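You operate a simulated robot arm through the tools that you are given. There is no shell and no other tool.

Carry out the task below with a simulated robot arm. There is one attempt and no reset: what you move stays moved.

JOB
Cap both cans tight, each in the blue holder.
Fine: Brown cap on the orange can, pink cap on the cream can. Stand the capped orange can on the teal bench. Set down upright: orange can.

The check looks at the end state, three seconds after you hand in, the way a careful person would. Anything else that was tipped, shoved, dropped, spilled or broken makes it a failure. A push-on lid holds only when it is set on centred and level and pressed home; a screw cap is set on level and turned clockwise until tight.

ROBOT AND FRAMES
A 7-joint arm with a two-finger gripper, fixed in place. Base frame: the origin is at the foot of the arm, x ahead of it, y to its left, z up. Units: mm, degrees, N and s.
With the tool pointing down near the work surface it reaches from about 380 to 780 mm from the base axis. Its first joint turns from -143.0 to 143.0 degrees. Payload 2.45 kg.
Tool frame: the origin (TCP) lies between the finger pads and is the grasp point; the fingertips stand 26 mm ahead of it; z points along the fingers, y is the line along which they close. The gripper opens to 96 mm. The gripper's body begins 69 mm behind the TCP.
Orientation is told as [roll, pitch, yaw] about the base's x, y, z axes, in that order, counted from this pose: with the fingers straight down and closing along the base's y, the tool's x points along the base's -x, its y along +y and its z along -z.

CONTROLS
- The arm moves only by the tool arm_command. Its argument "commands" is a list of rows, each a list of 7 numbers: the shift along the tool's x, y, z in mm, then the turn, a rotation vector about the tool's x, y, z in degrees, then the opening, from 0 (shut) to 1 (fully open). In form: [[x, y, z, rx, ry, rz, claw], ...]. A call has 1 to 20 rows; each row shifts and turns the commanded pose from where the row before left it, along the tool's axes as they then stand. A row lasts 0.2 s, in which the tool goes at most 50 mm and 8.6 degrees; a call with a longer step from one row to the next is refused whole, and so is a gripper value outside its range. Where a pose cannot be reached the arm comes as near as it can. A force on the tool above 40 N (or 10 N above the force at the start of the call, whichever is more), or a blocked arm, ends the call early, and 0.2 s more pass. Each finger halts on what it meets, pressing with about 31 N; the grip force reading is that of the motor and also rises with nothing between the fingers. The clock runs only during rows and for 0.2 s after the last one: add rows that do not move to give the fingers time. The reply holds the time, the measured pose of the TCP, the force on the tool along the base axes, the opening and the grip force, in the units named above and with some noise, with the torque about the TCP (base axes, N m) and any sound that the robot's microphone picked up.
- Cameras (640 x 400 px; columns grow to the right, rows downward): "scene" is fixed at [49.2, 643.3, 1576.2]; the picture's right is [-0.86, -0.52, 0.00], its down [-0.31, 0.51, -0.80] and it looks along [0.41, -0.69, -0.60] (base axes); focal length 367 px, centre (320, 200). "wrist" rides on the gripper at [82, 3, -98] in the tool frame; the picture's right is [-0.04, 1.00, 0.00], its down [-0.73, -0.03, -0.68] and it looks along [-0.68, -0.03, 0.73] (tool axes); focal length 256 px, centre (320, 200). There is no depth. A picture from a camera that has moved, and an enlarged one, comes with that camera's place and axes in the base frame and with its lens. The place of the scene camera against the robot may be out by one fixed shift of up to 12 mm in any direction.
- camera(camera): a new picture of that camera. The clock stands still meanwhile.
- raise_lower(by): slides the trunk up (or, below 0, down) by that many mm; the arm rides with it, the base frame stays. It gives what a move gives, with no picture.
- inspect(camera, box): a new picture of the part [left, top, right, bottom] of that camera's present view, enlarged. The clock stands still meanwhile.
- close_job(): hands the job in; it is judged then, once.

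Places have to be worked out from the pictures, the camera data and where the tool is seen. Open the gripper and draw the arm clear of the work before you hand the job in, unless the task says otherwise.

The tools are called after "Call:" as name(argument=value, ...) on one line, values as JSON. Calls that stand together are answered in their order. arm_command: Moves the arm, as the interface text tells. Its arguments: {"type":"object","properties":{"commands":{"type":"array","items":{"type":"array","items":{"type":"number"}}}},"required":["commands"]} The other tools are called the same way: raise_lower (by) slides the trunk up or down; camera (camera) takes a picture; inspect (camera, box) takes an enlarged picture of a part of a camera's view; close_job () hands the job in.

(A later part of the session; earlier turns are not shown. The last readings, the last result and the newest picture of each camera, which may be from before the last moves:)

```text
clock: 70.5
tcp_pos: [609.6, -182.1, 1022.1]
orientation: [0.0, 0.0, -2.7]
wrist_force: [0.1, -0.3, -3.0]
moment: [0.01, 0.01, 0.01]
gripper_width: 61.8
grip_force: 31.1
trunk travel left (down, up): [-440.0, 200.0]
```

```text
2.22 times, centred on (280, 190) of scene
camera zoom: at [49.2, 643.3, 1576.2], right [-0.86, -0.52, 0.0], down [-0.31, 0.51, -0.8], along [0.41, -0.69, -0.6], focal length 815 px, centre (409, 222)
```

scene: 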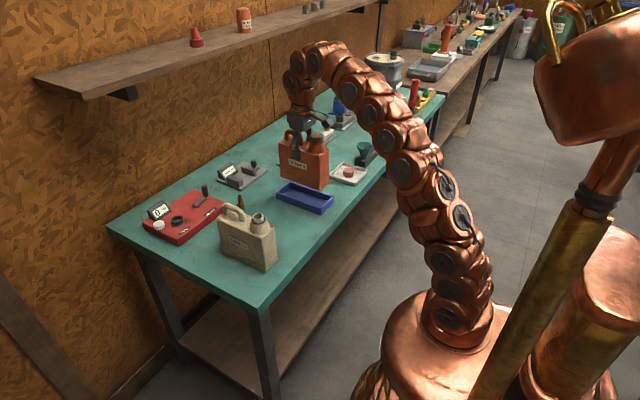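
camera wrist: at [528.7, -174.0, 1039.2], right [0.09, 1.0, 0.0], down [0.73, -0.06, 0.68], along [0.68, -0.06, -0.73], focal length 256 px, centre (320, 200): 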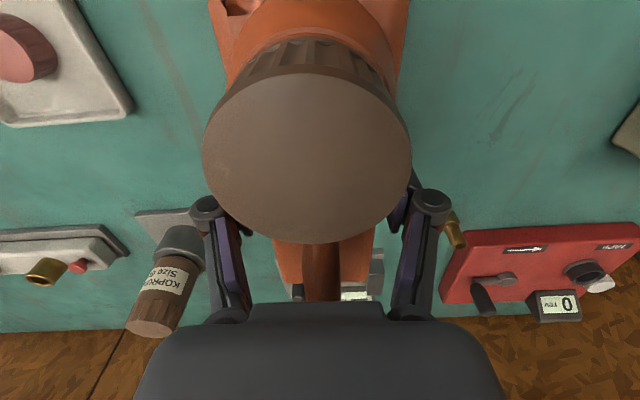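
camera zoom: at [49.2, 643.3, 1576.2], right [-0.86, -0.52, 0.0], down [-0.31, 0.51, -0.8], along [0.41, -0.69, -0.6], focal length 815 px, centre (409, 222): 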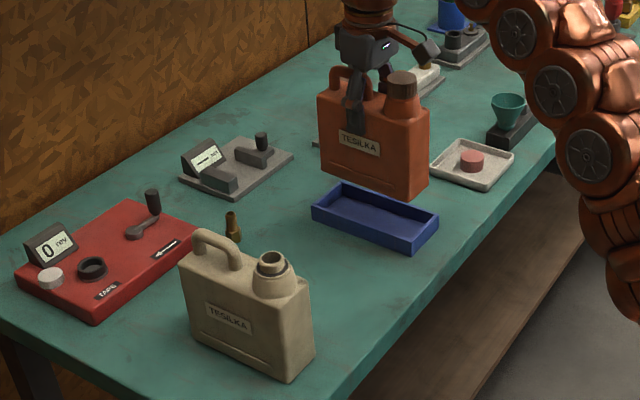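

The load is balanced with moments near zero. I straighten yaw to 0 and carry the can sideways to the clear strip at y about -27, between holder and cream can.

Call:
arm_command(commands=[[0, 0, 0, 0, 0, -1.3, 0.4], [0, 0, 0, 0, 0, -1.35, 0.4], [1, 20, 0, 0, 0, 0, 0.4], [1, 27, 0, 0, 0, 0, 0.4], [1, 30, 0, 0, 0, 0, 0.4], [1, 30, 0, 0, 0, 0, 0.4], [1, 27, 0, 0, 0, 0, 0.4], [0, 20, 0, 0, 0, 0, 0.4], [0, 0, 0, 0, 0, 0, 0.4], [0, 0, 0, 0, 0, 0, 0.4]])

Call:
inspect(camera="scene", box=[190, 100, 350, 290])

Call:
camera(camera="wrist")

```text
clock: 72.7
tcp_pos: [605.6, -28.1, 1021.0]
orientation: [-0.1, 0.0, 0.0]
wrist_force: [-0.1, 0.4, -3.6]
moment: [0.02, -0.02, 0.02]
gripper_width: 61.7
grip_force: 30.8
trunk travel left (down, up): [-440.0, 200.0]
```

```text
2.11 times, centred on (270, 195) of scene
camera zoom: at [49.2, 643.3, 1576.2], right [-0.86, -0.52, 0.0], down [-0.31, 0.51, -0.8], along [0.41, -0.69, -0.6], focal length 772 px, centre (425, 210)
```

zoom: 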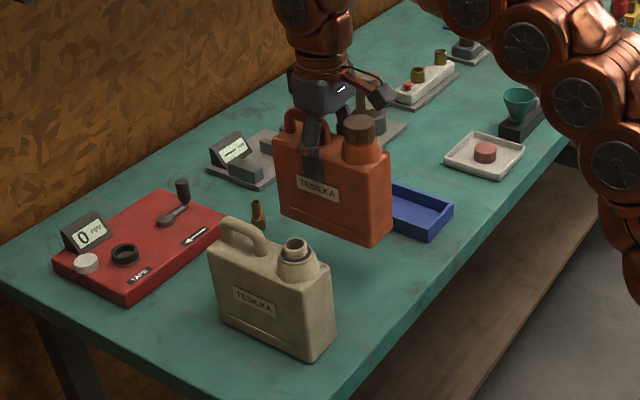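

```text
taken
camera wrist: at [523.4, -24.2, 1118.8], right [0.04, 1.0, 0.0], down [0.73, -0.03, 0.68], along [0.68, -0.03, -0.73], focal length 256 px, centre (320, 200)
```

wrist: 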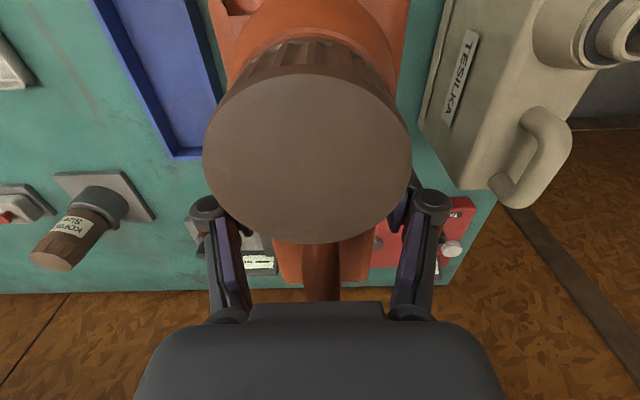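

The can hangs level over free bench. I lower with the trunk 76 mm, then feel for the bench in 1 mm steps.

Call:
raise_lower(by=-76)

Call:
arm_command(commands=[[0, 0, 1, 0, 0, 0, 0.4], [0, 0, 1, 0, 0, 0, 0.4], [0, 0, 1, 0, 0, 0, 0.4], [0, 0, 1, 0, 0, 0, 0.4], [0, 0, 0, 0, 0, 0, 0.4]])

Call:
inspect(camera="scene", box=[230, 120, 330, 240])

```text
clock: 73.8
tcp_pos: [605.3, -26.8, 944.4]
orientation: [0.0, 0.0, 0.0]
wrist_force: [0.3, -0.4, -3.3]
moment: [-0.01, 0.01, -0.02]
gripper_width: 61.7
grip_force: 30.8
trunk travel left (down, up): [-364.0, 276.0]
```

```text
clock: 75.0
tcp_pos: [605.2, -27.2, 940.1]
orientation: [0.0, 0.0, 0.0]
wrist_force: [-0.5, -0.4, -3.0]
moment: [-0.03, -0.01, -0.01]
gripper_width: 61.4
grip_force: 31.2
trunk travel left (down, up): [-364.0, 276.0]
```

```text
3.33 times, centred on (280, 180) of scene
camera zoom: at [49.2, 643.3, 1576.2], right [-0.86, -0.52, 0.0], down [-0.31, 0.51, -0.8], along [0.41, -0.69, -0.6], focal length 1222 px, centre (453, 267)
```

zoom: 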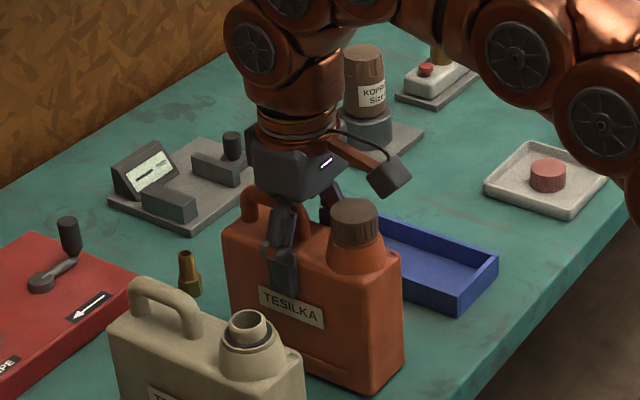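

Still hanging free at 3 N. I continue down in 1 mm steps.

Call:
arm_command(commands=[[0, 0, 1, 0, 0, 0, 0.4], [0, 0, 1, 0, 0, 0, 0.4], [0, 0, 0, 0, 0, 0, 0.4]])

Call:
arm_command(commands=[[0, 0, 1, 0, 0, 0, 0.4], [0, 0, 0.5, 0, 0, 0, 0.4], [0, 0, 0, 0, 0, 0, 0.4]])

```text
clock: 75.8
tcp_pos: [604.5, -26.5, 939.8]
orientation: [0.0, -0.1, 0.0]
wrist_force: [0.0, 0.1, -2.9]
moment: [0.01, 0.02, -0.01]
gripper_width: 61.8
grip_force: 31.1
trunk travel left (down, up): [-364.0, 276.0]
```

```text
clock: 76.6
tcp_pos: [604.5, -26.8, 937.6]
orientation: [0.0, 0.1, 0.0]
wrist_force: [-0.3, 0.6, 0.5]
moment: [-0.15, -0.04, 0.0]
gripper_width: 61.5
grip_force: 31.2
trunk travel left (down, up): [-364.0, 276.0]
```

The bench now carries the can (force -3 to +0.5). I press 0.3 mm more, then open the fingers.

Call:
arm_command(commands=[[0, 0, 0.3, 0, 0, 0, 0.4], [0, 0, 0, 0, 0, 0, 0.4]])

Call:
inspect(camera="scene", box=[230, 140, 320, 240])

```text
clock: 77.2
tcp_pos: [605.1, -26.6, 937.7]
orientation: [0.0, -0.1, 0.1]
wrist_force: [-1.9, -1.2, 5.1]
moment: [-0.12, 0.35, 0.02]
gripper_width: 61.6
grip_force: 30.8
trunk travel left (down, up): [-364.0, 276.0]
```

```text
4.00 times, centred on (275, 190) of scene
camera zoom: at [49.2, 643.3, 1576.2], right [-0.86, -0.52, 0.0], down [-0.31, 0.51, -0.8], along [0.41, -0.69, -0.6], focal length 1466 px, centre (500, 240)
```

zoom: 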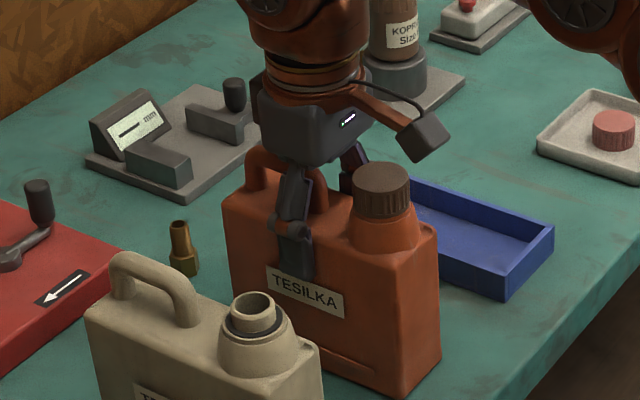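

The can rests flat at 5 N. I open the fingers wide and then raise the trunk straight up.

Call:
arm_command(commands=[[0, 0, 0, 0, 0, 0, 0.7], [0, 0, 0, 0, 0, 0, 0.9], [0, 0, 0, 0, 0, 0, 1], [0, 0, 0, 0, 0, 0, 1]])

Call:
raise_lower(by=130)

Call:
camera(camera="wrist")

Call:
inspect(camera="scene", box=[210, 120, 350, 280])

```text
clock: 78.2
tcp_pos: [604.4, -25.7, 937.4]
orientation: [-0.1, 0.0, 0.1]
wrist_force: [-0.2, 0.2, -0.4]
moment: [0.01, -0.03, 0.02]
gripper_width: 96.0
grip_force: 0.1
trunk travel left (down, up): [-364.0, 276.0]
```

```text
clock: 79.8
tcp_pos: [605.0, -26.9, 1067.8]
orientation: [0.1, 0.1, 0.1]
wrist_force: [0.2, -0.4, -0.1]
moment: [-0.02, 0.01, -0.03]
gripper_width: 95.9
grip_force: 0.1
trunk travel left (down, up): [-494.0, 146.0]
```

```text
taken
camera wrist: at [523.5, -24.1, 1164.8], right [0.04, 1.0, 0.0], down [0.73, -0.03, 0.68], along [0.68, -0.03, -0.73], focal length 256 px, centre (320, 200)
```

wrist: 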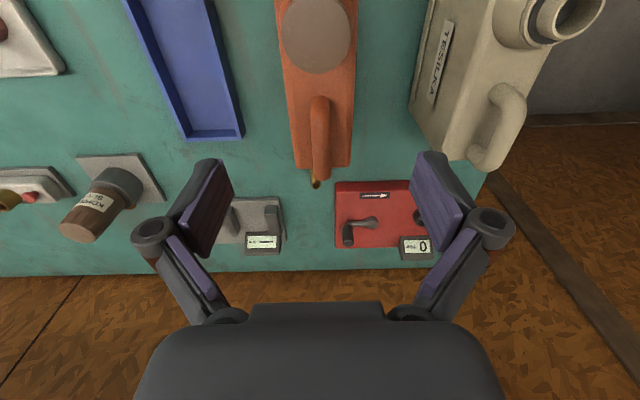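

```text
2.50 times, centred on (280, 200) of scene
camera zoom: at [49.2, 643.3, 1576.2], right [-0.86, -0.52, 0.0], down [-0.31, 0.51, -0.8], along [0.41, -0.69, -0.6], focal length 916 px, centre (420, 200)
```

zoom: 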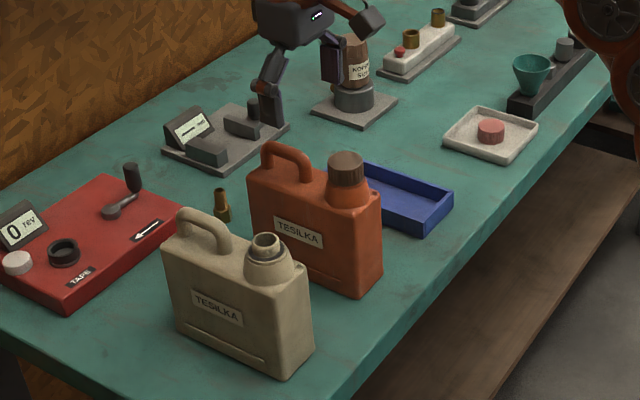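

The orange can stands upright and alone. Next I move over the cream can, keeping above both cans, to see its position and yaw.

Call:
arm_command(commands=[[1, 36, 0, 0, 0, 0, 1], [1, 36, 0, 0, 0, 0, 1], [1, 36, 0, 0, 0, 0, 1], [1, 36, 0, 0, 0, 0, 1], [0, 0, 0, 0, 0, 0, 1], [0, 0, 0, 0, 0, 0, 1]])

Call:
camera(camera="wrist")

Call:
inspect(camera="wrist", box=[250, 0, 390, 180])

```text
clock: 81.2
tcp_pos: [601.9, 117.0, 1066.7]
orientation: [0.0, -0.1, 0.0]
wrist_force: [0.3, -1.2, -0.1]
moment: [-0.01, 0.0, 0.0]
gripper_width: 95.8
grip_force: 0.1
trunk travel left (down, up): [-494.0, 146.0]
```

```text
taken
camera wrist: at [519.4, 120.5, 1164.8], right [0.04, 1.0, 0.0], down [0.73, -0.03, 0.68], along [0.68, -0.03, -0.73], focal length 256 px, centre (320, 200)
```

wrist: 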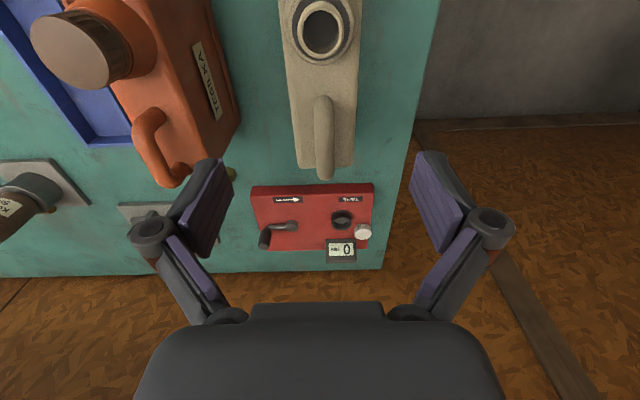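

```text
2.22 times, centred on (320, 90) of wrist
camera zoom: at [519.4, 120.5, 1164.8], right [0.04, 1.0, 0.0], down [0.73, -0.03, 0.68], along [0.68, -0.03, -0.73], focal length 569 px, centre (320, 444)
```

zoom: 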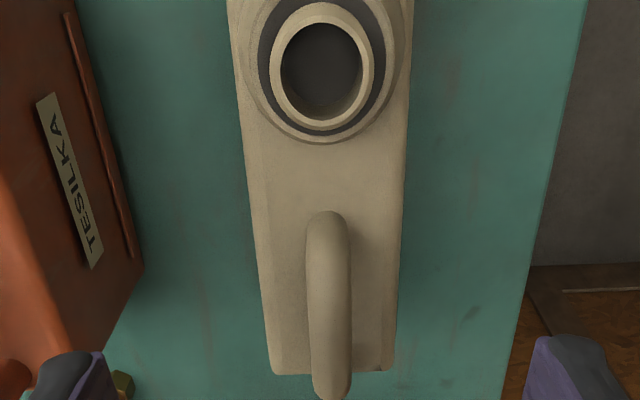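

Cream can measured: neck about (550, 119.4), yaw about 0, body middle near (601, 119.3). I shift +2 mm in y and lower the trunk 100 mm.

Call:
arm_command(commands=[[0, 2, 0, 0, 0, 0, 1], [0, 0, 0, 0, 0, 0, 1]])

Call:
raise_lower(by=-90)

Call:
camera(camera="wrist")

Call:
inspect(camera="scene", box=[200, 150, 310, 280])

```text
clock: 81.8
tcp_pos: [602.6, 119.4, 1067.9]
orientation: [0.0, 0.0, 0.0]
wrist_force: [-0.4, 0.3, 0.3]
moment: [0.01, -0.02, 0.0]
gripper_width: 96.1
grip_force: 0.0
trunk travel left (down, up): [-494.0, 146.0]
```

```text
clock: 83.1
tcp_pos: [600.5, 120.2, 977.4]
orientation: [0.0, 0.0, 0.0]
wrist_force: [-0.1, 1.1, -1.5]
moment: [-0.01, -0.01, -0.01]
gripper_width: 96.0
grip_force: 0.1
trunk travel left (down, up): [-404.0, 236.0]
```

```text
taken
camera wrist: at [519.7, 122.3, 1074.7], right [0.04, 1.0, 0.0], down [0.73, -0.03, 0.68], along [0.68, -0.03, -0.73], focal length 256 px, centre (320, 200)
```

wrist: 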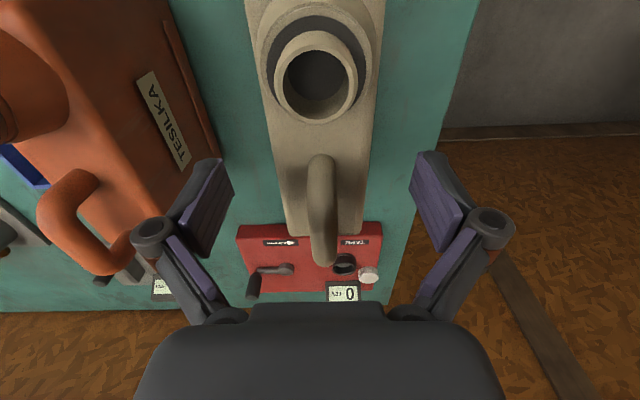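

```text
3.08 times, centred on (255, 215) of scene
camera zoom: at [49.2, 643.3, 1576.2], right [-0.86, -0.52, 0.0], down [-0.31, 0.51, -0.8], along [0.41, -0.69, -0.6], focal length 1128 px, centre (520, 154)
```

zoom: 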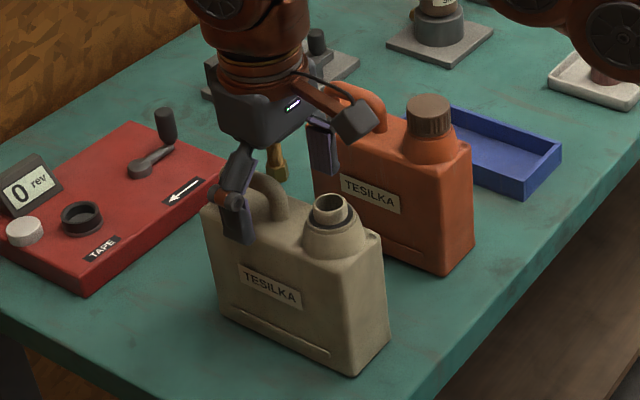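

The fingers straddle the cream can evenly, well clear of the orange one. I lower 39 mm and close on it.

Call:
raise_lower(by=-39)

Call:
arm_command(commands=[[0, 0, 0, 0, 0, 0, 0.7], [0, 0, 0, 0, 0, 0, 0.5], [0, 0, 0, 0, 0, 0, 0.4], [0, 0, 0, 0, 0, 0, 0.4], [0, 0, 0, 0, 0, 0, 0.4]])

Call:
inspect(camera="scene", box=[200, 150, 310, 280])

```text
clock: 83.9
tcp_pos: [602.1, 119.4, 937.8]
orientation: [0.0, 0.0, 0.1]
wrist_force: [-0.6, 0.4, 0.2]
moment: [-0.03, 0.0, 0.0]
gripper_width: 96.2
grip_force: 0.2
trunk travel left (down, up): [-365.0, 275.0]
```

```text
clock: 85.1
tcp_pos: [601.4, 119.2, 939.4]
orientation: [0.0, 0.0, 0.0]
wrist_force: [1.1, 2.0, 3.5]
moment: [0.11, 0.16, 0.0]
gripper_width: 61.5
grip_force: 31.0
trunk travel left (down, up): [-365.0, 275.0]
```

```text
3.08 times, centred on (255, 215) of scene
camera zoom: at [49.2, 643.3, 1576.2], right [-0.86, -0.52, 0.0], down [-0.31, 0.51, -0.8], along [0.41, -0.69, -0.6], focal length 1128 px, centre (520, 154)
```

zoom: 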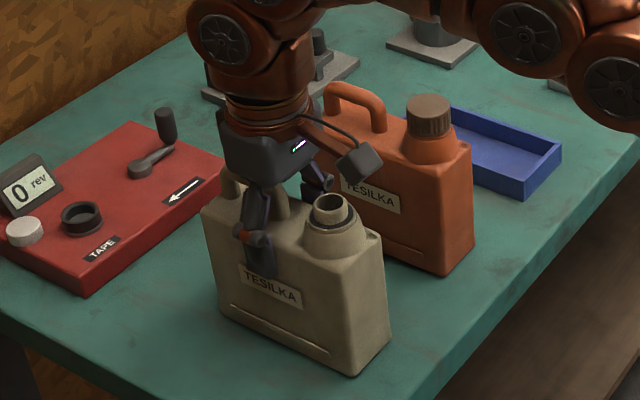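

Gripped at 61.5 mm. I lift 20 mm first to check the balance, then continue up to pass above the orange can.

Call:
raise_lower(by=20)

Call:
inspect(camera="scene", box=[200, 150, 310, 280])

```text
clock: 85.8
tcp_pos: [601.7, 119.6, 957.2]
orientation: [0.0, 0.0, 0.0]
wrist_force: [0.9, -0.5, -3.0]
moment: [0.01, 0.0, -0.01]
gripper_width: 61.6
grip_force: 31.0
trunk travel left (down, up): [-385.0, 255.0]
```

```text
3.08 times, centred on (255, 215) of scene
camera zoom: at [49.2, 643.3, 1576.2], right [-0.86, -0.52, 0.0], down [-0.31, 0.51, -0.8], along [0.41, -0.69, -0.6], focal length 1128 px, centre (520, 154)
```

zoom: 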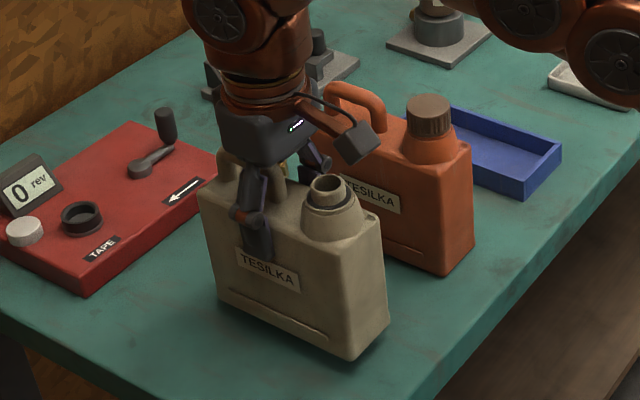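

Level and 3 N. I raise the trunk 190 mm more so the cream can's bottom passes well above the orange cap.

Call:
raise_lower(by=190)

Call:
inspect(camera="scene", box=[190, 60, 350, 260])

Call:
camera(camera="wrist")

```text
clock: 87.8
tcp_pos: [601.0, 119.8, 1148.2]
orientation: [0.0, -0.1, -0.1]
wrist_force: [0.1, -0.1, -3.3]
moment: [0.0, -0.01, -0.01]
gripper_width: 61.6
grip_force: 31.1
trunk travel left (down, up): [-575.0, 65.0]
```

```text
2.00 times, centred on (270, 160) of scene
camera zoom: at [49.2, 643.3, 1576.2], right [-0.86, -0.52, 0.0], down [-0.31, 0.51, -0.8], along [0.41, -0.69, -0.6], focal length 733 px, centre (420, 280)
```

zoom: 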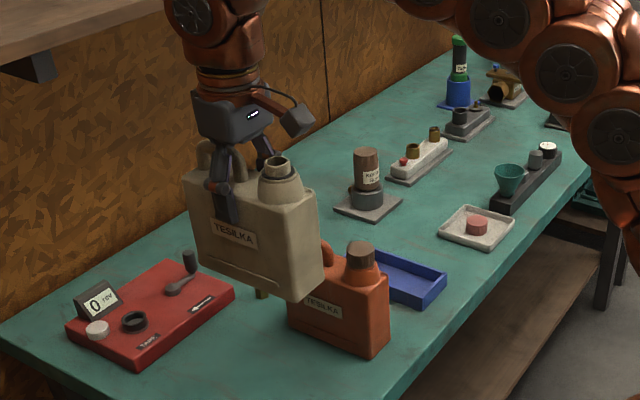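

```text
taken
camera wrist: at [519.8, 122.4, 1245.5], right [0.04, 1.0, 0.0], down [0.73, -0.03, 0.68], along [0.68, -0.03, -0.73], focal length 256 px, centre (320, 200)
```

wrist: 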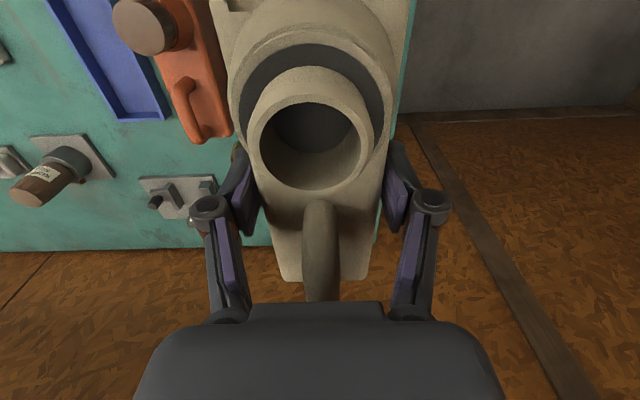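

The bottom is about 30 mm above the orange cap. Before carrying, I zoom on the empty holder from both cameras to fix its cavity.

Call:
inspect(camera="wrist", box=[30, 0, 190, 130])

Call:
inspect(camera="scene", box=[265, 175, 350, 225])

```text
3.08 times, centred on (110, 65) of wrist
camera zoom: at [519.8, 122.4, 1245.5], right [0.04, 1.0, 0.0], down [0.73, -0.03, 0.68], along [0.68, -0.03, -0.73], focal length 788 px, centre (966, 615)
```

zoom: 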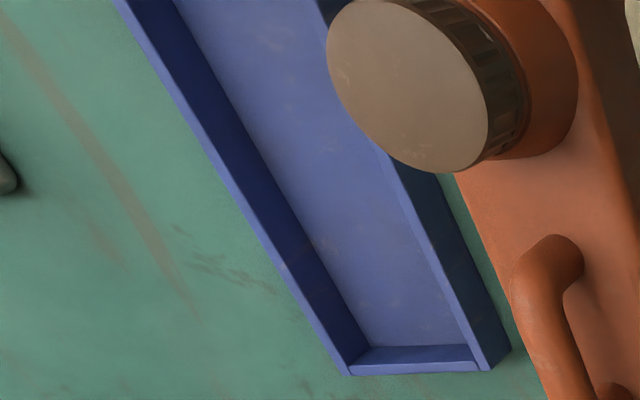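

```text
7.53 times, centred on (308, 200) of scene
camera zoom: at [49.2, 643.3, 1576.2], right [-0.86, -0.52, 0.0], down [-0.31, 0.51, -0.8], along [0.41, -0.69, -0.6], focal length 2760 px, centre (414, 200)
```

zoom: 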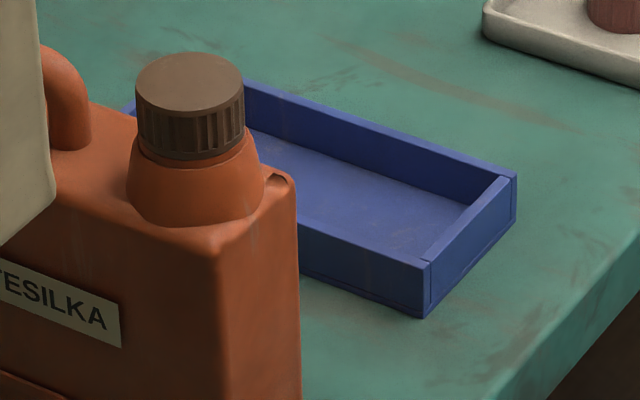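

Holder cavity centre works out at about (610, -180.4) with near-zero yaw, about 3 mm play sideways. I carry the cream can over the orange one, 300 mm toward -y and 9 mm ahead.

Call:
arm_command(commands=[[0, -10, 0, 0, 0, 0, 0.4], [-1, -20, 0, 0, 0, 0, 0.4], [-1, -30, 0, 0, 0, 0, 0.4], [-1, -30, 0, 0, 0, 0, 0.4], [-1, -30, 0, 0, 0, 0, 0.4], [-1, -30, 0, 0, 0, 0, 0.4], [-1, -30, 0, 0, 0, 0, 0.4], [-1, -30, 0, 0, 0, 0, 0.4], [-1, -30, 0, 0, 0, 0, 0.4], [-1, -30, 0, 0, 0, 0, 0.4], [0, -20, 0, 0, 0, 0, 0.4], [0, -10, 0, 0, 0, 0, 0.4], [0, 0, 0, 0, 0, 0, 0.4], [0, 0, 0, 0, 0, 0, 0.4]])

Call:
camera(camera="wrist")

Call:
inspect(camera="scene", box=[240, 60, 370, 240])

```text
clock: 90.8
tcp_pos: [610.5, -179.8, 1148.2]
orientation: [0.0, 0.0, 0.0]
wrist_force: [-0.6, -0.1, -2.4]
moment: [0.01, -0.01, -0.03]
gripper_width: 61.8
grip_force: 30.8
trunk travel left (down, up): [-575.0, 65.0]
```

```text
taken
camera wrist: at [528.1, -177.9, 1245.9], right [0.04, 1.0, 0.0], down [0.73, -0.03, 0.68], along [0.68, -0.03, -0.73], focal length 256 px, centre (320, 200)
```

wrist: 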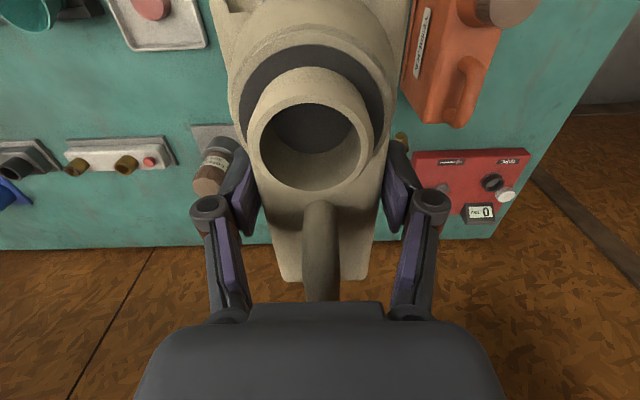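

```text
2.22 times, centred on (305, 150) of scene
camera zoom: at [49.2, 643.3, 1576.2], right [-0.86, -0.52, 0.0], down [-0.31, 0.51, -0.8], along [0.41, -0.69, -0.6], focal length 815 px, centre (353, 311)
```

zoom: 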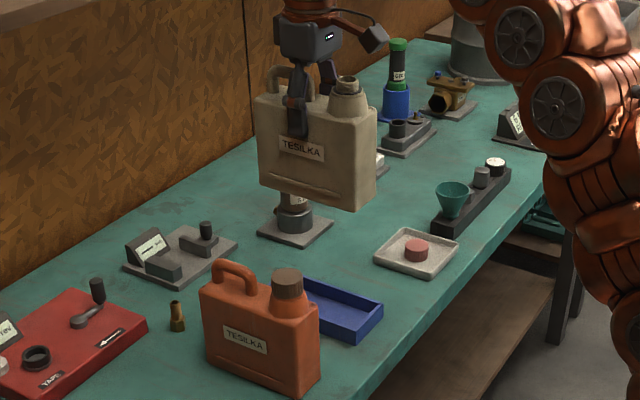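

Now above the holder. I lower the trunk 160 mm so the bottom hangs about 20 mm above the rim, and check alignment.

Call:
raise_lower(by=-160)

Call:
inspect(camera="scene", box=[260, 130, 350, 230])

Call:
camera(camera="wrist")

```text
clock: 92.7
tcp_pos: [610.0, -181.3, 988.6]
orientation: [-0.1, 0.0, 0.0]
wrist_force: [0.4, -1.0, -3.4]
moment: [-0.01, 0.01, 0.0]
gripper_width: 61.5
grip_force: 31.0
trunk travel left (down, up): [-415.0, 225.0]
```

```text
4.00 times, centred on (305, 180) of scene
camera zoom: at [49.2, 643.3, 1576.2], right [-0.86, -0.52, 0.0], down [-0.31, 0.51, -0.8], along [0.41, -0.69, -0.6], focal length 1466 px, centre (380, 280)
```

zoom: 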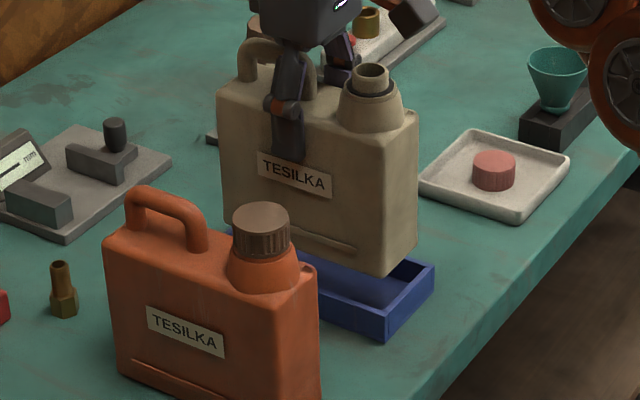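

```text
taken
camera wrist: at [528.1, -177.8, 1086.0], right [0.04, 1.0, 0.0], down [0.73, -0.03, 0.68], along [0.68, -0.03, -0.73], focal length 256 px, centre (320, 200)
```

wrist: 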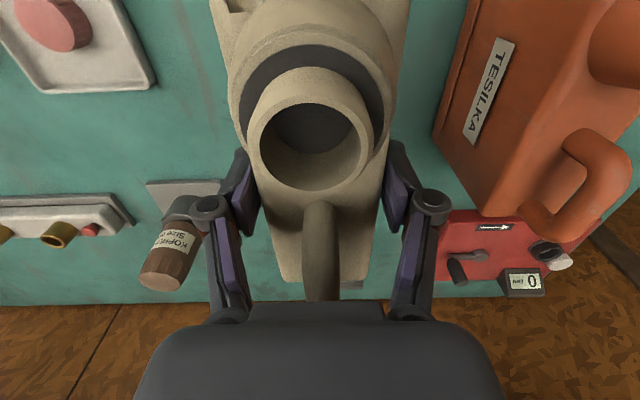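

I zoom on the can's bottom corner against the holder's inner walls.

Call:
inspect(camera="scene", box=[300, 175, 350, 220])

Call:
inspect(camera="wrist", box=[180, 0, 440, 60])

```text
8.89 times, centred on (325, 198) of scene
camera zoom: at [49.2, 643.3, 1576.2], right [-0.86, -0.52, 0.0], down [-0.31, 0.51, -0.8], along [0.41, -0.69, -0.6], focal length 3258 px, centre (276, 222)
```

zoom: 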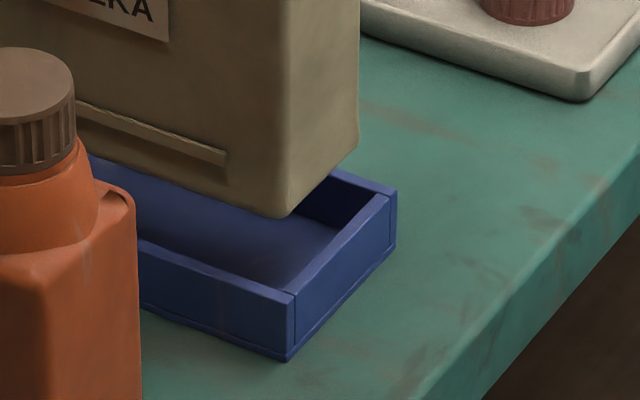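

```text
2.46 times, centred on (310, 30) of wrist
camera zoom: at [528.1, -177.8, 1086.0], right [0.04, 1.0, 0.0], down [0.73, -0.03, 0.68], along [0.68, -0.03, -0.73], focal length 630 px, centre (345, 618)
```

zoom: 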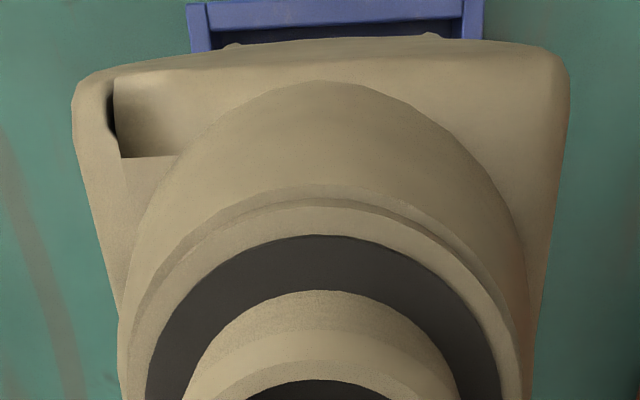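

Can is about 0.8 mm low in y and has 3 mm clearance to the near wall, 6 to the far. I trim +1.2 x and +0.7 y, and lower with the arm in 1.5 mm steps so a snag would stop it.

Call:
arm_command(commands=[[-1.2, 0.7, 0, 0, 0, 0, 0.4], [0, 0, 1.5, 0, 0, 0, 0.4], [0, 0, 1.5, 0, 0, 0, 0.4], [0, 0, 1.5, 0, 0, 0, 0.4], [0, 0, 1.5, 0, 0, 0, 0.4], [0, 0, 1.5, 0, 0, 0, 0.4], [0, 0, 1.5, 0, 0, 0, 0.4], [0, 0, 1.5, 0, 0, 0, 0.4], [0, 0, 1.5, 0, 0, 0, 0.4], [0, 0, 1.5, 0, 0, 0, 0.4], [0, 0, 1.5, 0, 0, 0, 0.4], [0, 0, 1.5, 0, 0, 0, 0.4], [0, 0, 1.5, 0, 0, 0, 0.4], [0, 0, 1.5, 0, 0, 0, 0.4], [0, 0, 1.5, 0, 0, 0, 0.4], [0, 0, 1.5, 0, 0, 0, 0.4], [0, 0, 1.5, 0, 0, 0, 0.4], [0, 0, 1.5, 0, 0, 0, 0.4], [0, 0, 0, 0, 0, 0, 0.4]])

Call:
inspect(camera="scene", box=[300, 175, 350, 220])

Call:
inspect(camera="wrist", box=[180, 0, 440, 60])

```text
clock: 96.7
tcp_pos: [611.9, -180.4, 962.3]
orientation: [0.0, 0.0, 0.1]
wrist_force: [0.2, -0.3, -3.7]
moment: [-0.02, 0.0, 0.0]
gripper_width: 61.6
grip_force: 31.4
trunk travel left (down, up): [-415.0, 225.0]
```

```text
8.89 times, centred on (325, 198) of scene
camera zoom: at [49.2, 643.3, 1576.2], right [-0.86, -0.52, 0.0], down [-0.31, 0.51, -0.8], along [0.41, -0.69, -0.6], focal length 3258 px, centre (276, 222)
```

zoom: 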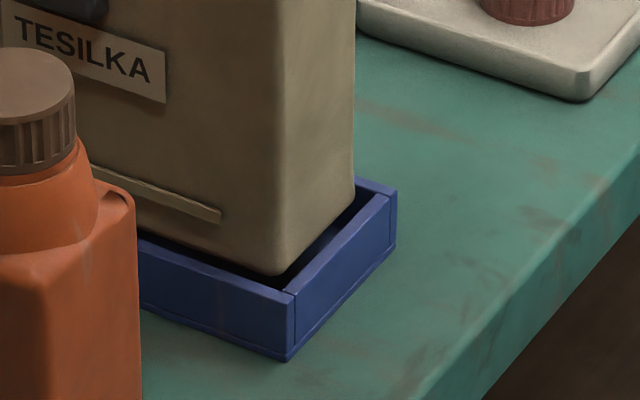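

```text
2.46 times, centred on (310, 30) of wrist
camera zoom: at [529.5, -176.9, 1060.2], right [0.04, 1.0, 0.0], down [0.73, -0.03, 0.68], along [0.68, -0.03, -0.73], focal length 630 px, centre (345, 618)
```

zoom: 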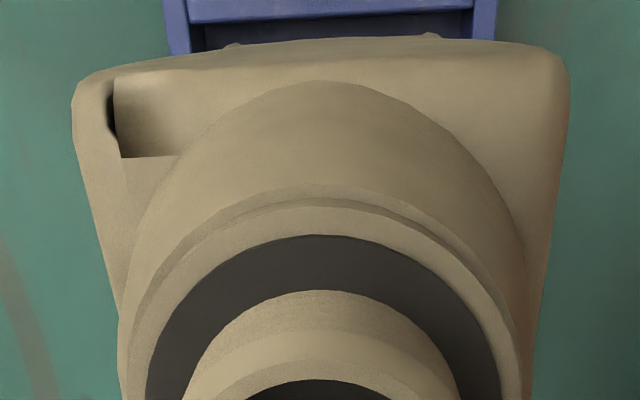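

The can's bottom is over the cavity with even gaps. I go on lowering in small steps into the holder.

Call:
arm_command(commands=[[0, 0, 1.5, 0, 0, 0, 0.4], [0, 0, 1.5, 0, 0, 0, 0.4], [0, 0, 1.5, 0, 0, 0, 0.4], [0, 0, 1.5, 0, 0, 0, 0.4], [0, 0, 1.5, 0, 0, 0, 0.4], [0, 0, 1.5, 0, 0, 0, 0.4], [0, 0, 1.5, 0, 0, 0, 0.4], [0, 0, 1.5, 0, 0, 0, 0.4], [0, 0, 1, 0, 0, 0, 0.4], [0, 0, 1, 0, 0, 0, 0.4], [0, 0, 0, 0, 0, 0, 0.4]])

Call:
inspect(camera="scene", box=[300, 175, 350, 220])

```text
clock: 99.1
tcp_pos: [610.9, -179.9, 947.4]
orientation: [0.0, 0.0, 0.0]
wrist_force: [0.1, 0.0, -2.5]
moment: [0.0, -0.03, 0.04]
gripper_width: 61.5
grip_force: 30.5
trunk travel left (down, up): [-415.0, 225.0]
```

```text
8.89 times, centred on (325, 198) of scene
camera zoom: at [49.2, 643.3, 1576.2], right [-0.86, -0.52, 0.0], down [-0.31, 0.51, -0.8], along [0.41, -0.69, -0.6], focal length 3258 px, centre (276, 222)
```

zoom: 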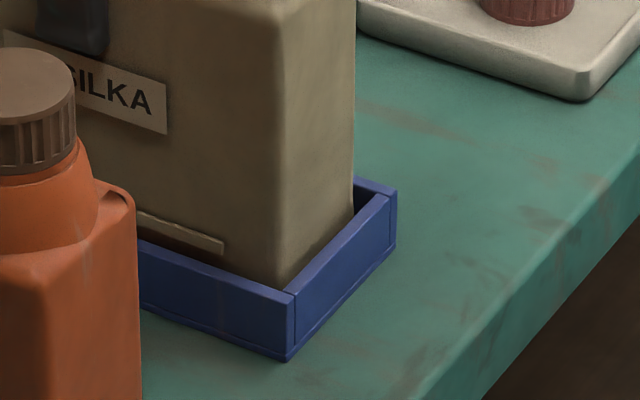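

It slides into the holder without any snag. I keep lowering in 0.7 mm steps until the floor takes the weight.

Call:
arm_command(commands=[[0, 0, 0.8, 0, 0, 0, 0.4], [0, 0, 0.8, 0, 0, 0, 0.4], [0, 0, 0.8, 0, 0, 0, 0.4], [0, 0, 0, 0, 0, 0, 0.4]])

Call:
arm_command(commands=[[0, 0, 0.6, 0, 0, 0, 0.4], [0, 0, 0.6, 0, 0, 0, 0.4], [0, 0, 0, 0, 0, 0, 0.4]])

```text
clock: 100.1
tcp_pos: [610.5, -179.8, 945.7]
orientation: [0.0, 0.0, 0.0]
wrist_force: [0.7, -0.1, -3.0]
moment: [0.0, 0.01, 0.0]
gripper_width: 61.8
grip_force: 31.0
trunk travel left (down, up): [-415.0, 225.0]
```

```text
clock: 100.9
tcp_pos: [611.6, -180.1, 944.5]
orientation: [-0.1, 0.0, 0.0]
wrist_force: [0.4, -0.7, -2.5]
moment: [0.0, -0.01, 0.03]
gripper_width: 61.8
grip_force: 30.5
trunk travel left (down, up): [-415.0, 225.0]
```

Still hanging at about 944. A little further down in 0.6 mm steps.

Call:
arm_command(commands=[[0, 0, 0.6, 0, 0, 0, 0.4], [0, 0, 0.6, 0, 0, 0, 0.4], [0, 0, 0, 0, 0, 0, 0.4]])

Call:
arm_command(commands=[[0, 0, 0.5, 0, 0, 0, 0.4], [0, 0, 0, 0, 0, 0, 0.4]])

```text
clock: 101.7
tcp_pos: [611.7, -180.2, 944.4]
orientation: [0.0, 0.0, 0.0]
wrist_force: [0.4, -0.7, -2.8]
moment: [-0.01, -0.03, 0.02]
gripper_width: 61.7
grip_force: 30.7
trunk travel left (down, up): [-415.0, 225.0]
```

```text
clock: 102.3
tcp_pos: [612.0, -180.4, 943.6]
orientation: [0.0, 0.0, 0.1]
wrist_force: [0.0, -0.8, -2.5]
moment: [-0.02, -0.02, -0.01]
gripper_width: 61.5
grip_force: 30.9
trunk travel left (down, up): [-415.0, 225.0]
```

No floor contact yet; I continue.

Call:
arm_command(commands=[[0, 0, 0.6, 0, 0, 0, 0.4], [0, 0, 0.6, 0, 0, 0, 0.4], [0, 0, 0, 0, 0, 0, 0.4]])

Call:
arm_command(commands=[[0, 0, 0.6, 0, 0, 0, 0.4], [0, 0, 0, 0, 0, 0, 0.4]])

```text
clock: 103.1
tcp_pos: [611.4, -179.9, 942.7]
orientation: [0.0, 0.0, 0.0]
wrist_force: [0.1, 0.8, -2.6]
moment: [-0.02, -0.01, 0.0]
gripper_width: 61.5
grip_force: 30.6
trunk travel left (down, up): [-415.0, 225.0]
```

```text
clock: 103.7
tcp_pos: [611.2, -180.0, 942.7]
orientation: [0.1, -0.2, 0.0]
wrist_force: [2.4, -0.5, 6.0]
moment: [0.05, 0.4, 0.04]
gripper_width: 61.5
grip_force: 31.3
trunk travel left (down, up): [-415.0, 225.0]
```

Floor contact at 6 N: the cream can is seated in the holder. I open, then raise the trunk straight up and inspect.

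Call:
arm_command(commands=[[0, 0, 0, 0, 0, 0, 0.7], [0, 0, 0, 0, 0, 0, 0.9], [0, 0, 0, 0, 0, 0, 1], [0, 0, 0, 0, 0, 0, 1]])

Call:
raise_lower(by=130)

Call:
camera(camera="wrist")

Call:
inspect(camera="scene", box=[240, 130, 370, 260])

```text
clock: 104.7
tcp_pos: [610.9, -181.0, 942.3]
orientation: [0.0, 0.0, 0.1]
wrist_force: [-0.2, 1.3, -0.3]
moment: [0.01, 0.02, 0.04]
gripper_width: 96.0
grip_force: 0.1
trunk travel left (down, up): [-415.0, 225.0]
```

```text
clock: 106.2
tcp_pos: [611.1, -180.0, 1072.1]
orientation: [0.0, 0.0, 0.0]
wrist_force: [-0.6, -0.9, 0.5]
moment: [0.0, -0.01, 0.02]
gripper_width: 96.2
grip_force: 0.0
trunk travel left (down, up): [-545.0, 95.0]
```

```text
taken
camera wrist: at [529.2, -177.1, 1169.4], right [0.04, 1.0, 0.0], down [0.73, -0.03, 0.68], along [0.68, -0.03, -0.73], focal length 256 px, centre (320, 200)
```

wrist: 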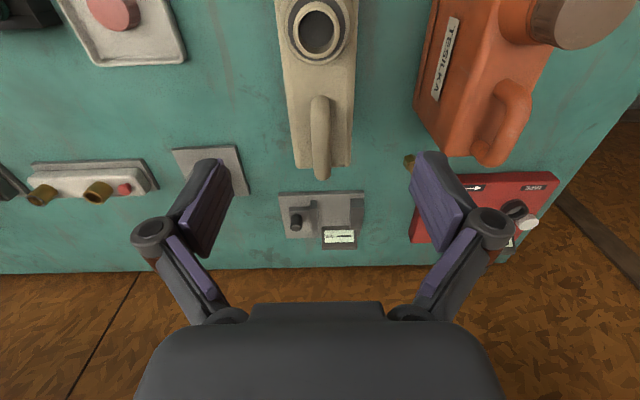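

```text
3.08 times, centred on (305, 195) of scene
camera zoom: at [49.2, 643.3, 1576.2], right [-0.86, -0.52, 0.0], down [-0.31, 0.51, -0.8], along [0.41, -0.69, -0.6], focal length 1128 px, centre (366, 215)
```

zoom: 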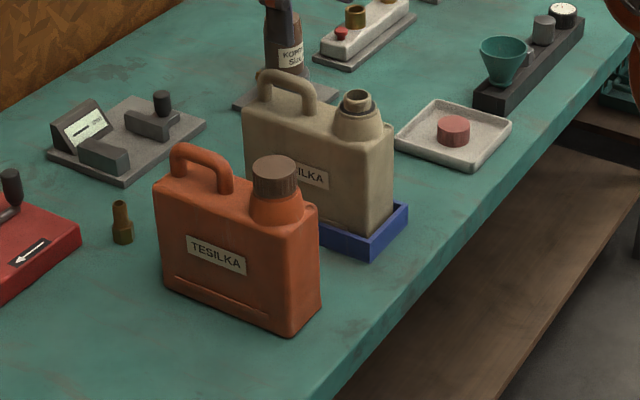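

The cream can is well seated in the holder, both cans upright. Now the pink cap: earlier view puts it near (555, -395); I go above it staying high.

Call:
arm_command(commands=[[7, -27, 0, 0, 0, 0, 1], [7, -27, 0, 0, 0, 0, 1], [7, -27, 0, 0, 0, 0, 1], [7, -27, 0, 0, 0, 0, 1], [7, -27, 0, 0, 0, 0, 1], [7, -27, 0, 0, 0, 0, 1], [7, -27, 0, 0, 0, 0, 1], [7, -26, 0, 0, 0, 0, 1], [0, 0, 0, 0, 0, 0, 1], [0, 0, 0, 0, 0, 0, 1]])

Call:
camera(camera="wrist")

Call:
inspect(camera="wrist", box=[240, 10, 400, 130])

Call:
camera(camera="scene")

```text
clock: 108.4
tcp_pos: [554.2, -394.1, 1072.7]
orientation: [0.0, 0.0, 0.0]
wrist_force: [-1.0, -0.2, 0.1]
moment: [0.02, -0.04, 0.04]
gripper_width: 96.0
grip_force: 0.0
trunk travel left (down, up): [-545.0, 95.0]
```

```text
taken
camera wrist: at [472.5, -391.7, 1169.8], right [0.04, 1.0, 0.0], down [0.73, -0.03, 0.68], along [0.68, -0.03, -0.73], focal length 256 px, centre (320, 200)
```

wrist: 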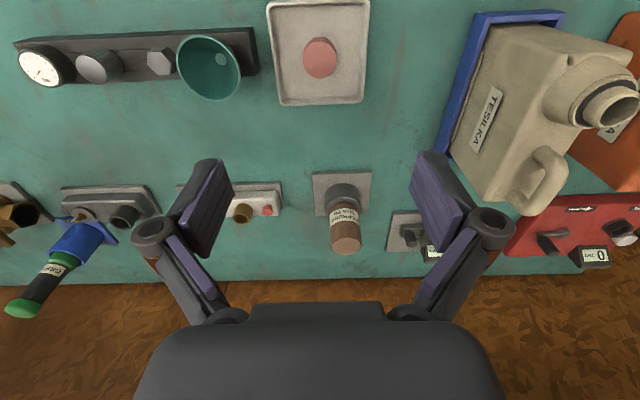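

```text
3.33 times, centred on (320, 70) of wrist
camera zoom: at [472.5, -391.7, 1169.8], right [0.04, 1.0, 0.0], down [0.73, -0.03, 0.68], along [0.68, -0.03, -0.73], focal length 853 px, centre (320, 633)
```

zoom: 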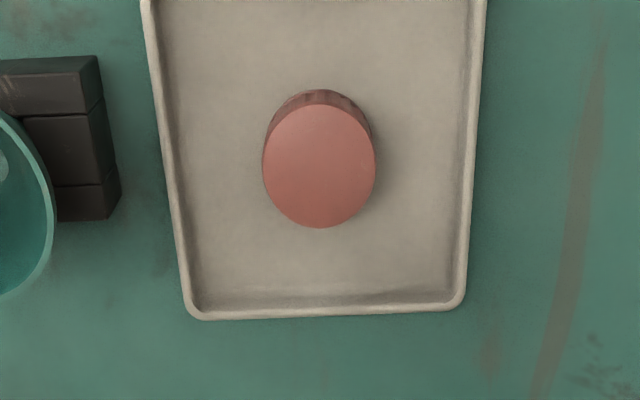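

```text
taken
```

scene: 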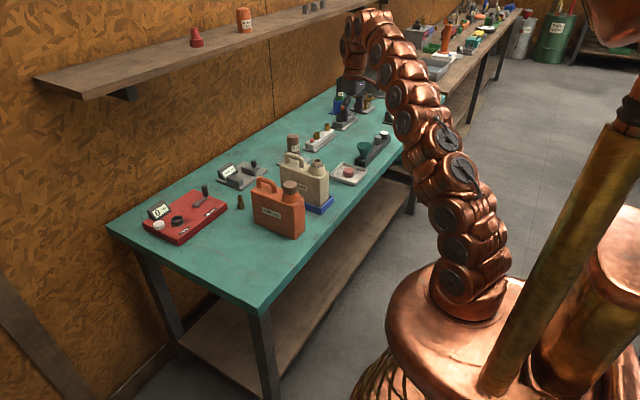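

Pink cap is near (556, -395.6). The funnel stand is close by on the -y side, so I narrow the fingers, correct, and lower the trunk to about 65 mm above the cap for an accurate look.

Call:
arm_command(commands=[[-1.5, -0.8, 0, 0, 0, 0, 0.65], [0, 0, 0, 0, 0, 0, 0.65], [0, 0, 0, 0, 0, 0, 0.65]])

Call:
raise_lower(by=-160)

Call:
camera(camera="wrist")

Call:
inspect(camera="wrist", box=[270, 80, 370, 160])

Call:
inspect(camera="scene", box=[310, 110, 400, 200])

```text
clock: 109.2
tcp_pos: [556.9, -395.3, 1072.2]
orientation: [0.0, 0.1, 0.0]
wrist_force: [0.5, 0.9, -0.5]
moment: [-0.02, 0.02, -0.05]
gripper_width: 62.5
grip_force: 0.1
trunk travel left (down, up): [-545.0, 95.0]
```

```text
clock: 111.1
tcp_pos: [555.3, -394.7, 911.1]
orientation: [0.0, -0.1, 0.0]
wrist_force: [-0.5, -0.4, 0.9]
moment: [0.0, -0.01, -0.01]
gripper_width: 62.4
grip_force: 0.0
trunk travel left (down, up): [-385.0, 255.0]
```

```text
taken
camera wrist: at [474.3, -392.4, 1009.6], right [0.04, 1.0, 0.0], down [0.73, -0.03, 0.68], along [0.68, -0.03, -0.73], focal length 256 px, centre (320, 200)
```

wrist: 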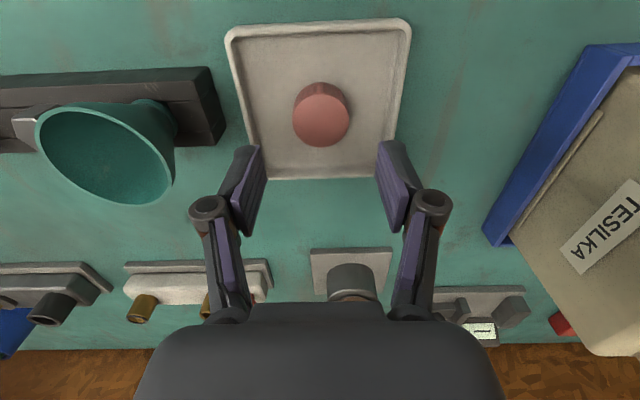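

```text
5.00 times, centred on (320, 120) of wrist
camera zoom: at [474.3, -392.4, 1009.6], right [0.04, 1.0, 0.0], down [0.73, -0.03, 0.68], along [0.68, -0.03, -0.73], focal length 1280 px, centre (320, 600)
```

zoom: 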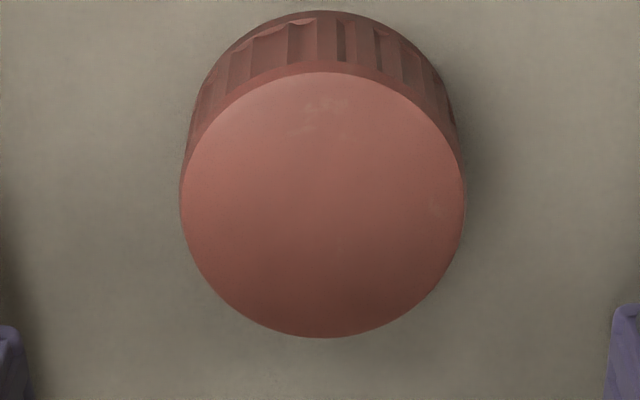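

```text
4.44 times, centred on (355, 155) of scene
camera zoom: at [49.2, 643.3, 1576.2], right [-0.86, -0.52, 0.0], down [-0.31, 0.51, -0.8], along [0.41, -0.69, -0.6], focal length 1629 px, centre (164, 400)
```

zoom: 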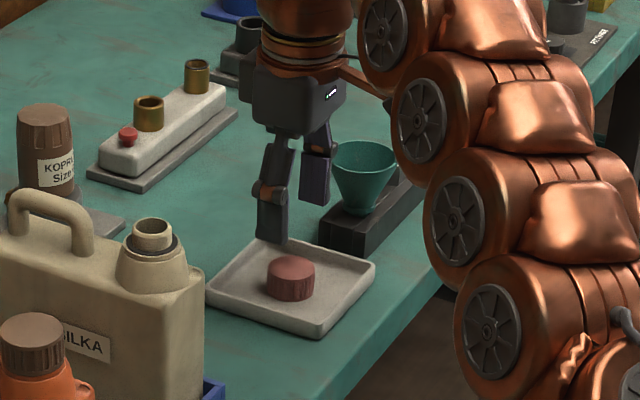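

The y offset is nil. To pin x, I rotate to yaw -90 here (camera swings to the free side toward +y) and look again.

Call:
arm_command(commands=[[0, 0, 0, 0, 0, 8, 0.65], [0, 0, 0, 0, 0, 8, 0.65], [0, 0, 0, 0, 0, 8, 0.65], [0, 0, 0, 0, 0, 8, 0.65], [0, 0, 0, 0, 0, 8, 0.65], [0, 0, 0, 0, 0, 8, 0.65], [0, 0, 0, 0, 0, 8, 0.65], [0, 0, 0, 0, 0, 8, 0.65], [0, 0, 0, 0, 0, 8, 0.65], [0, 0, 0, 0, 0, 8, 0.65], [0, 0, 0, 0, 0, 8, 0.65], [0, 0, 0, 0, 0, 2, 0.65], [0, 0, 0, 0, 0, 0, 0.65], [0, 0, 0, 0, 0, 0, 0.65]])

Call:
camera(camera="wrist")

Call:
inspect(camera="wrist", box=[270, 80, 370, 160])

```text
clock: 114.1
tcp_pos: [555.9, -394.6, 913.0]
orientation: [-0.1, 0.1, -89.9]
wrist_force: [0.4, 0.5, 0.5]
moment: [0.03, 0.01, -0.02]
gripper_width: 62.2
grip_force: 0.1
trunk travel left (down, up): [-385.0, 255.0]
```

```text
taken
camera wrist: at [559.4, -314.0, 1009.6], right [1.0, -0.04, 0.0], down [-0.03, -0.73, 0.68], along [-0.03, -0.68, -0.73], focal length 256 px, centre (320, 200)
```

wrist: 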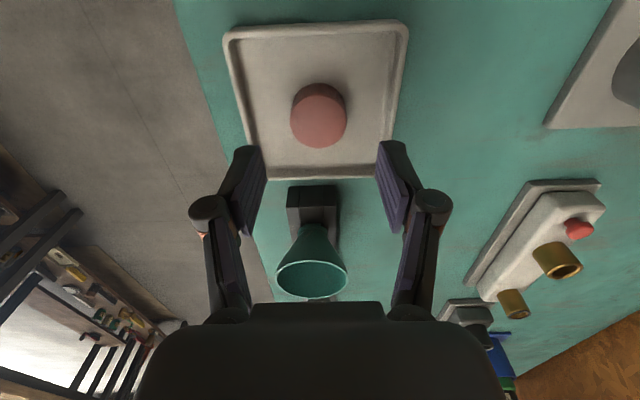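

```text
5.00 times, centred on (320, 120) of wrist
camera zoom: at [559.4, -314.0, 1009.6], right [1.0, -0.04, 0.0], down [-0.03, -0.73, 0.68], along [-0.03, -0.68, -0.73], focal length 1280 px, centre (320, 600)
```

zoom: 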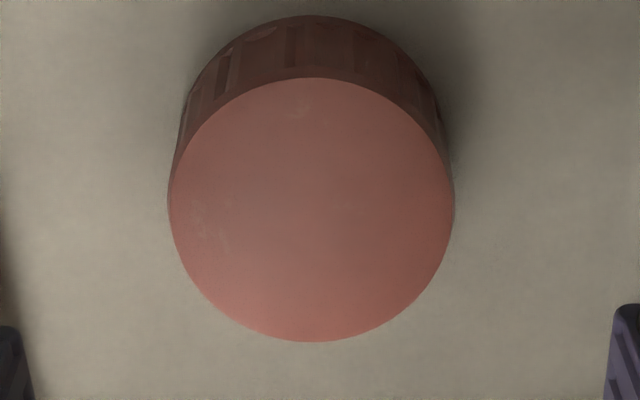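

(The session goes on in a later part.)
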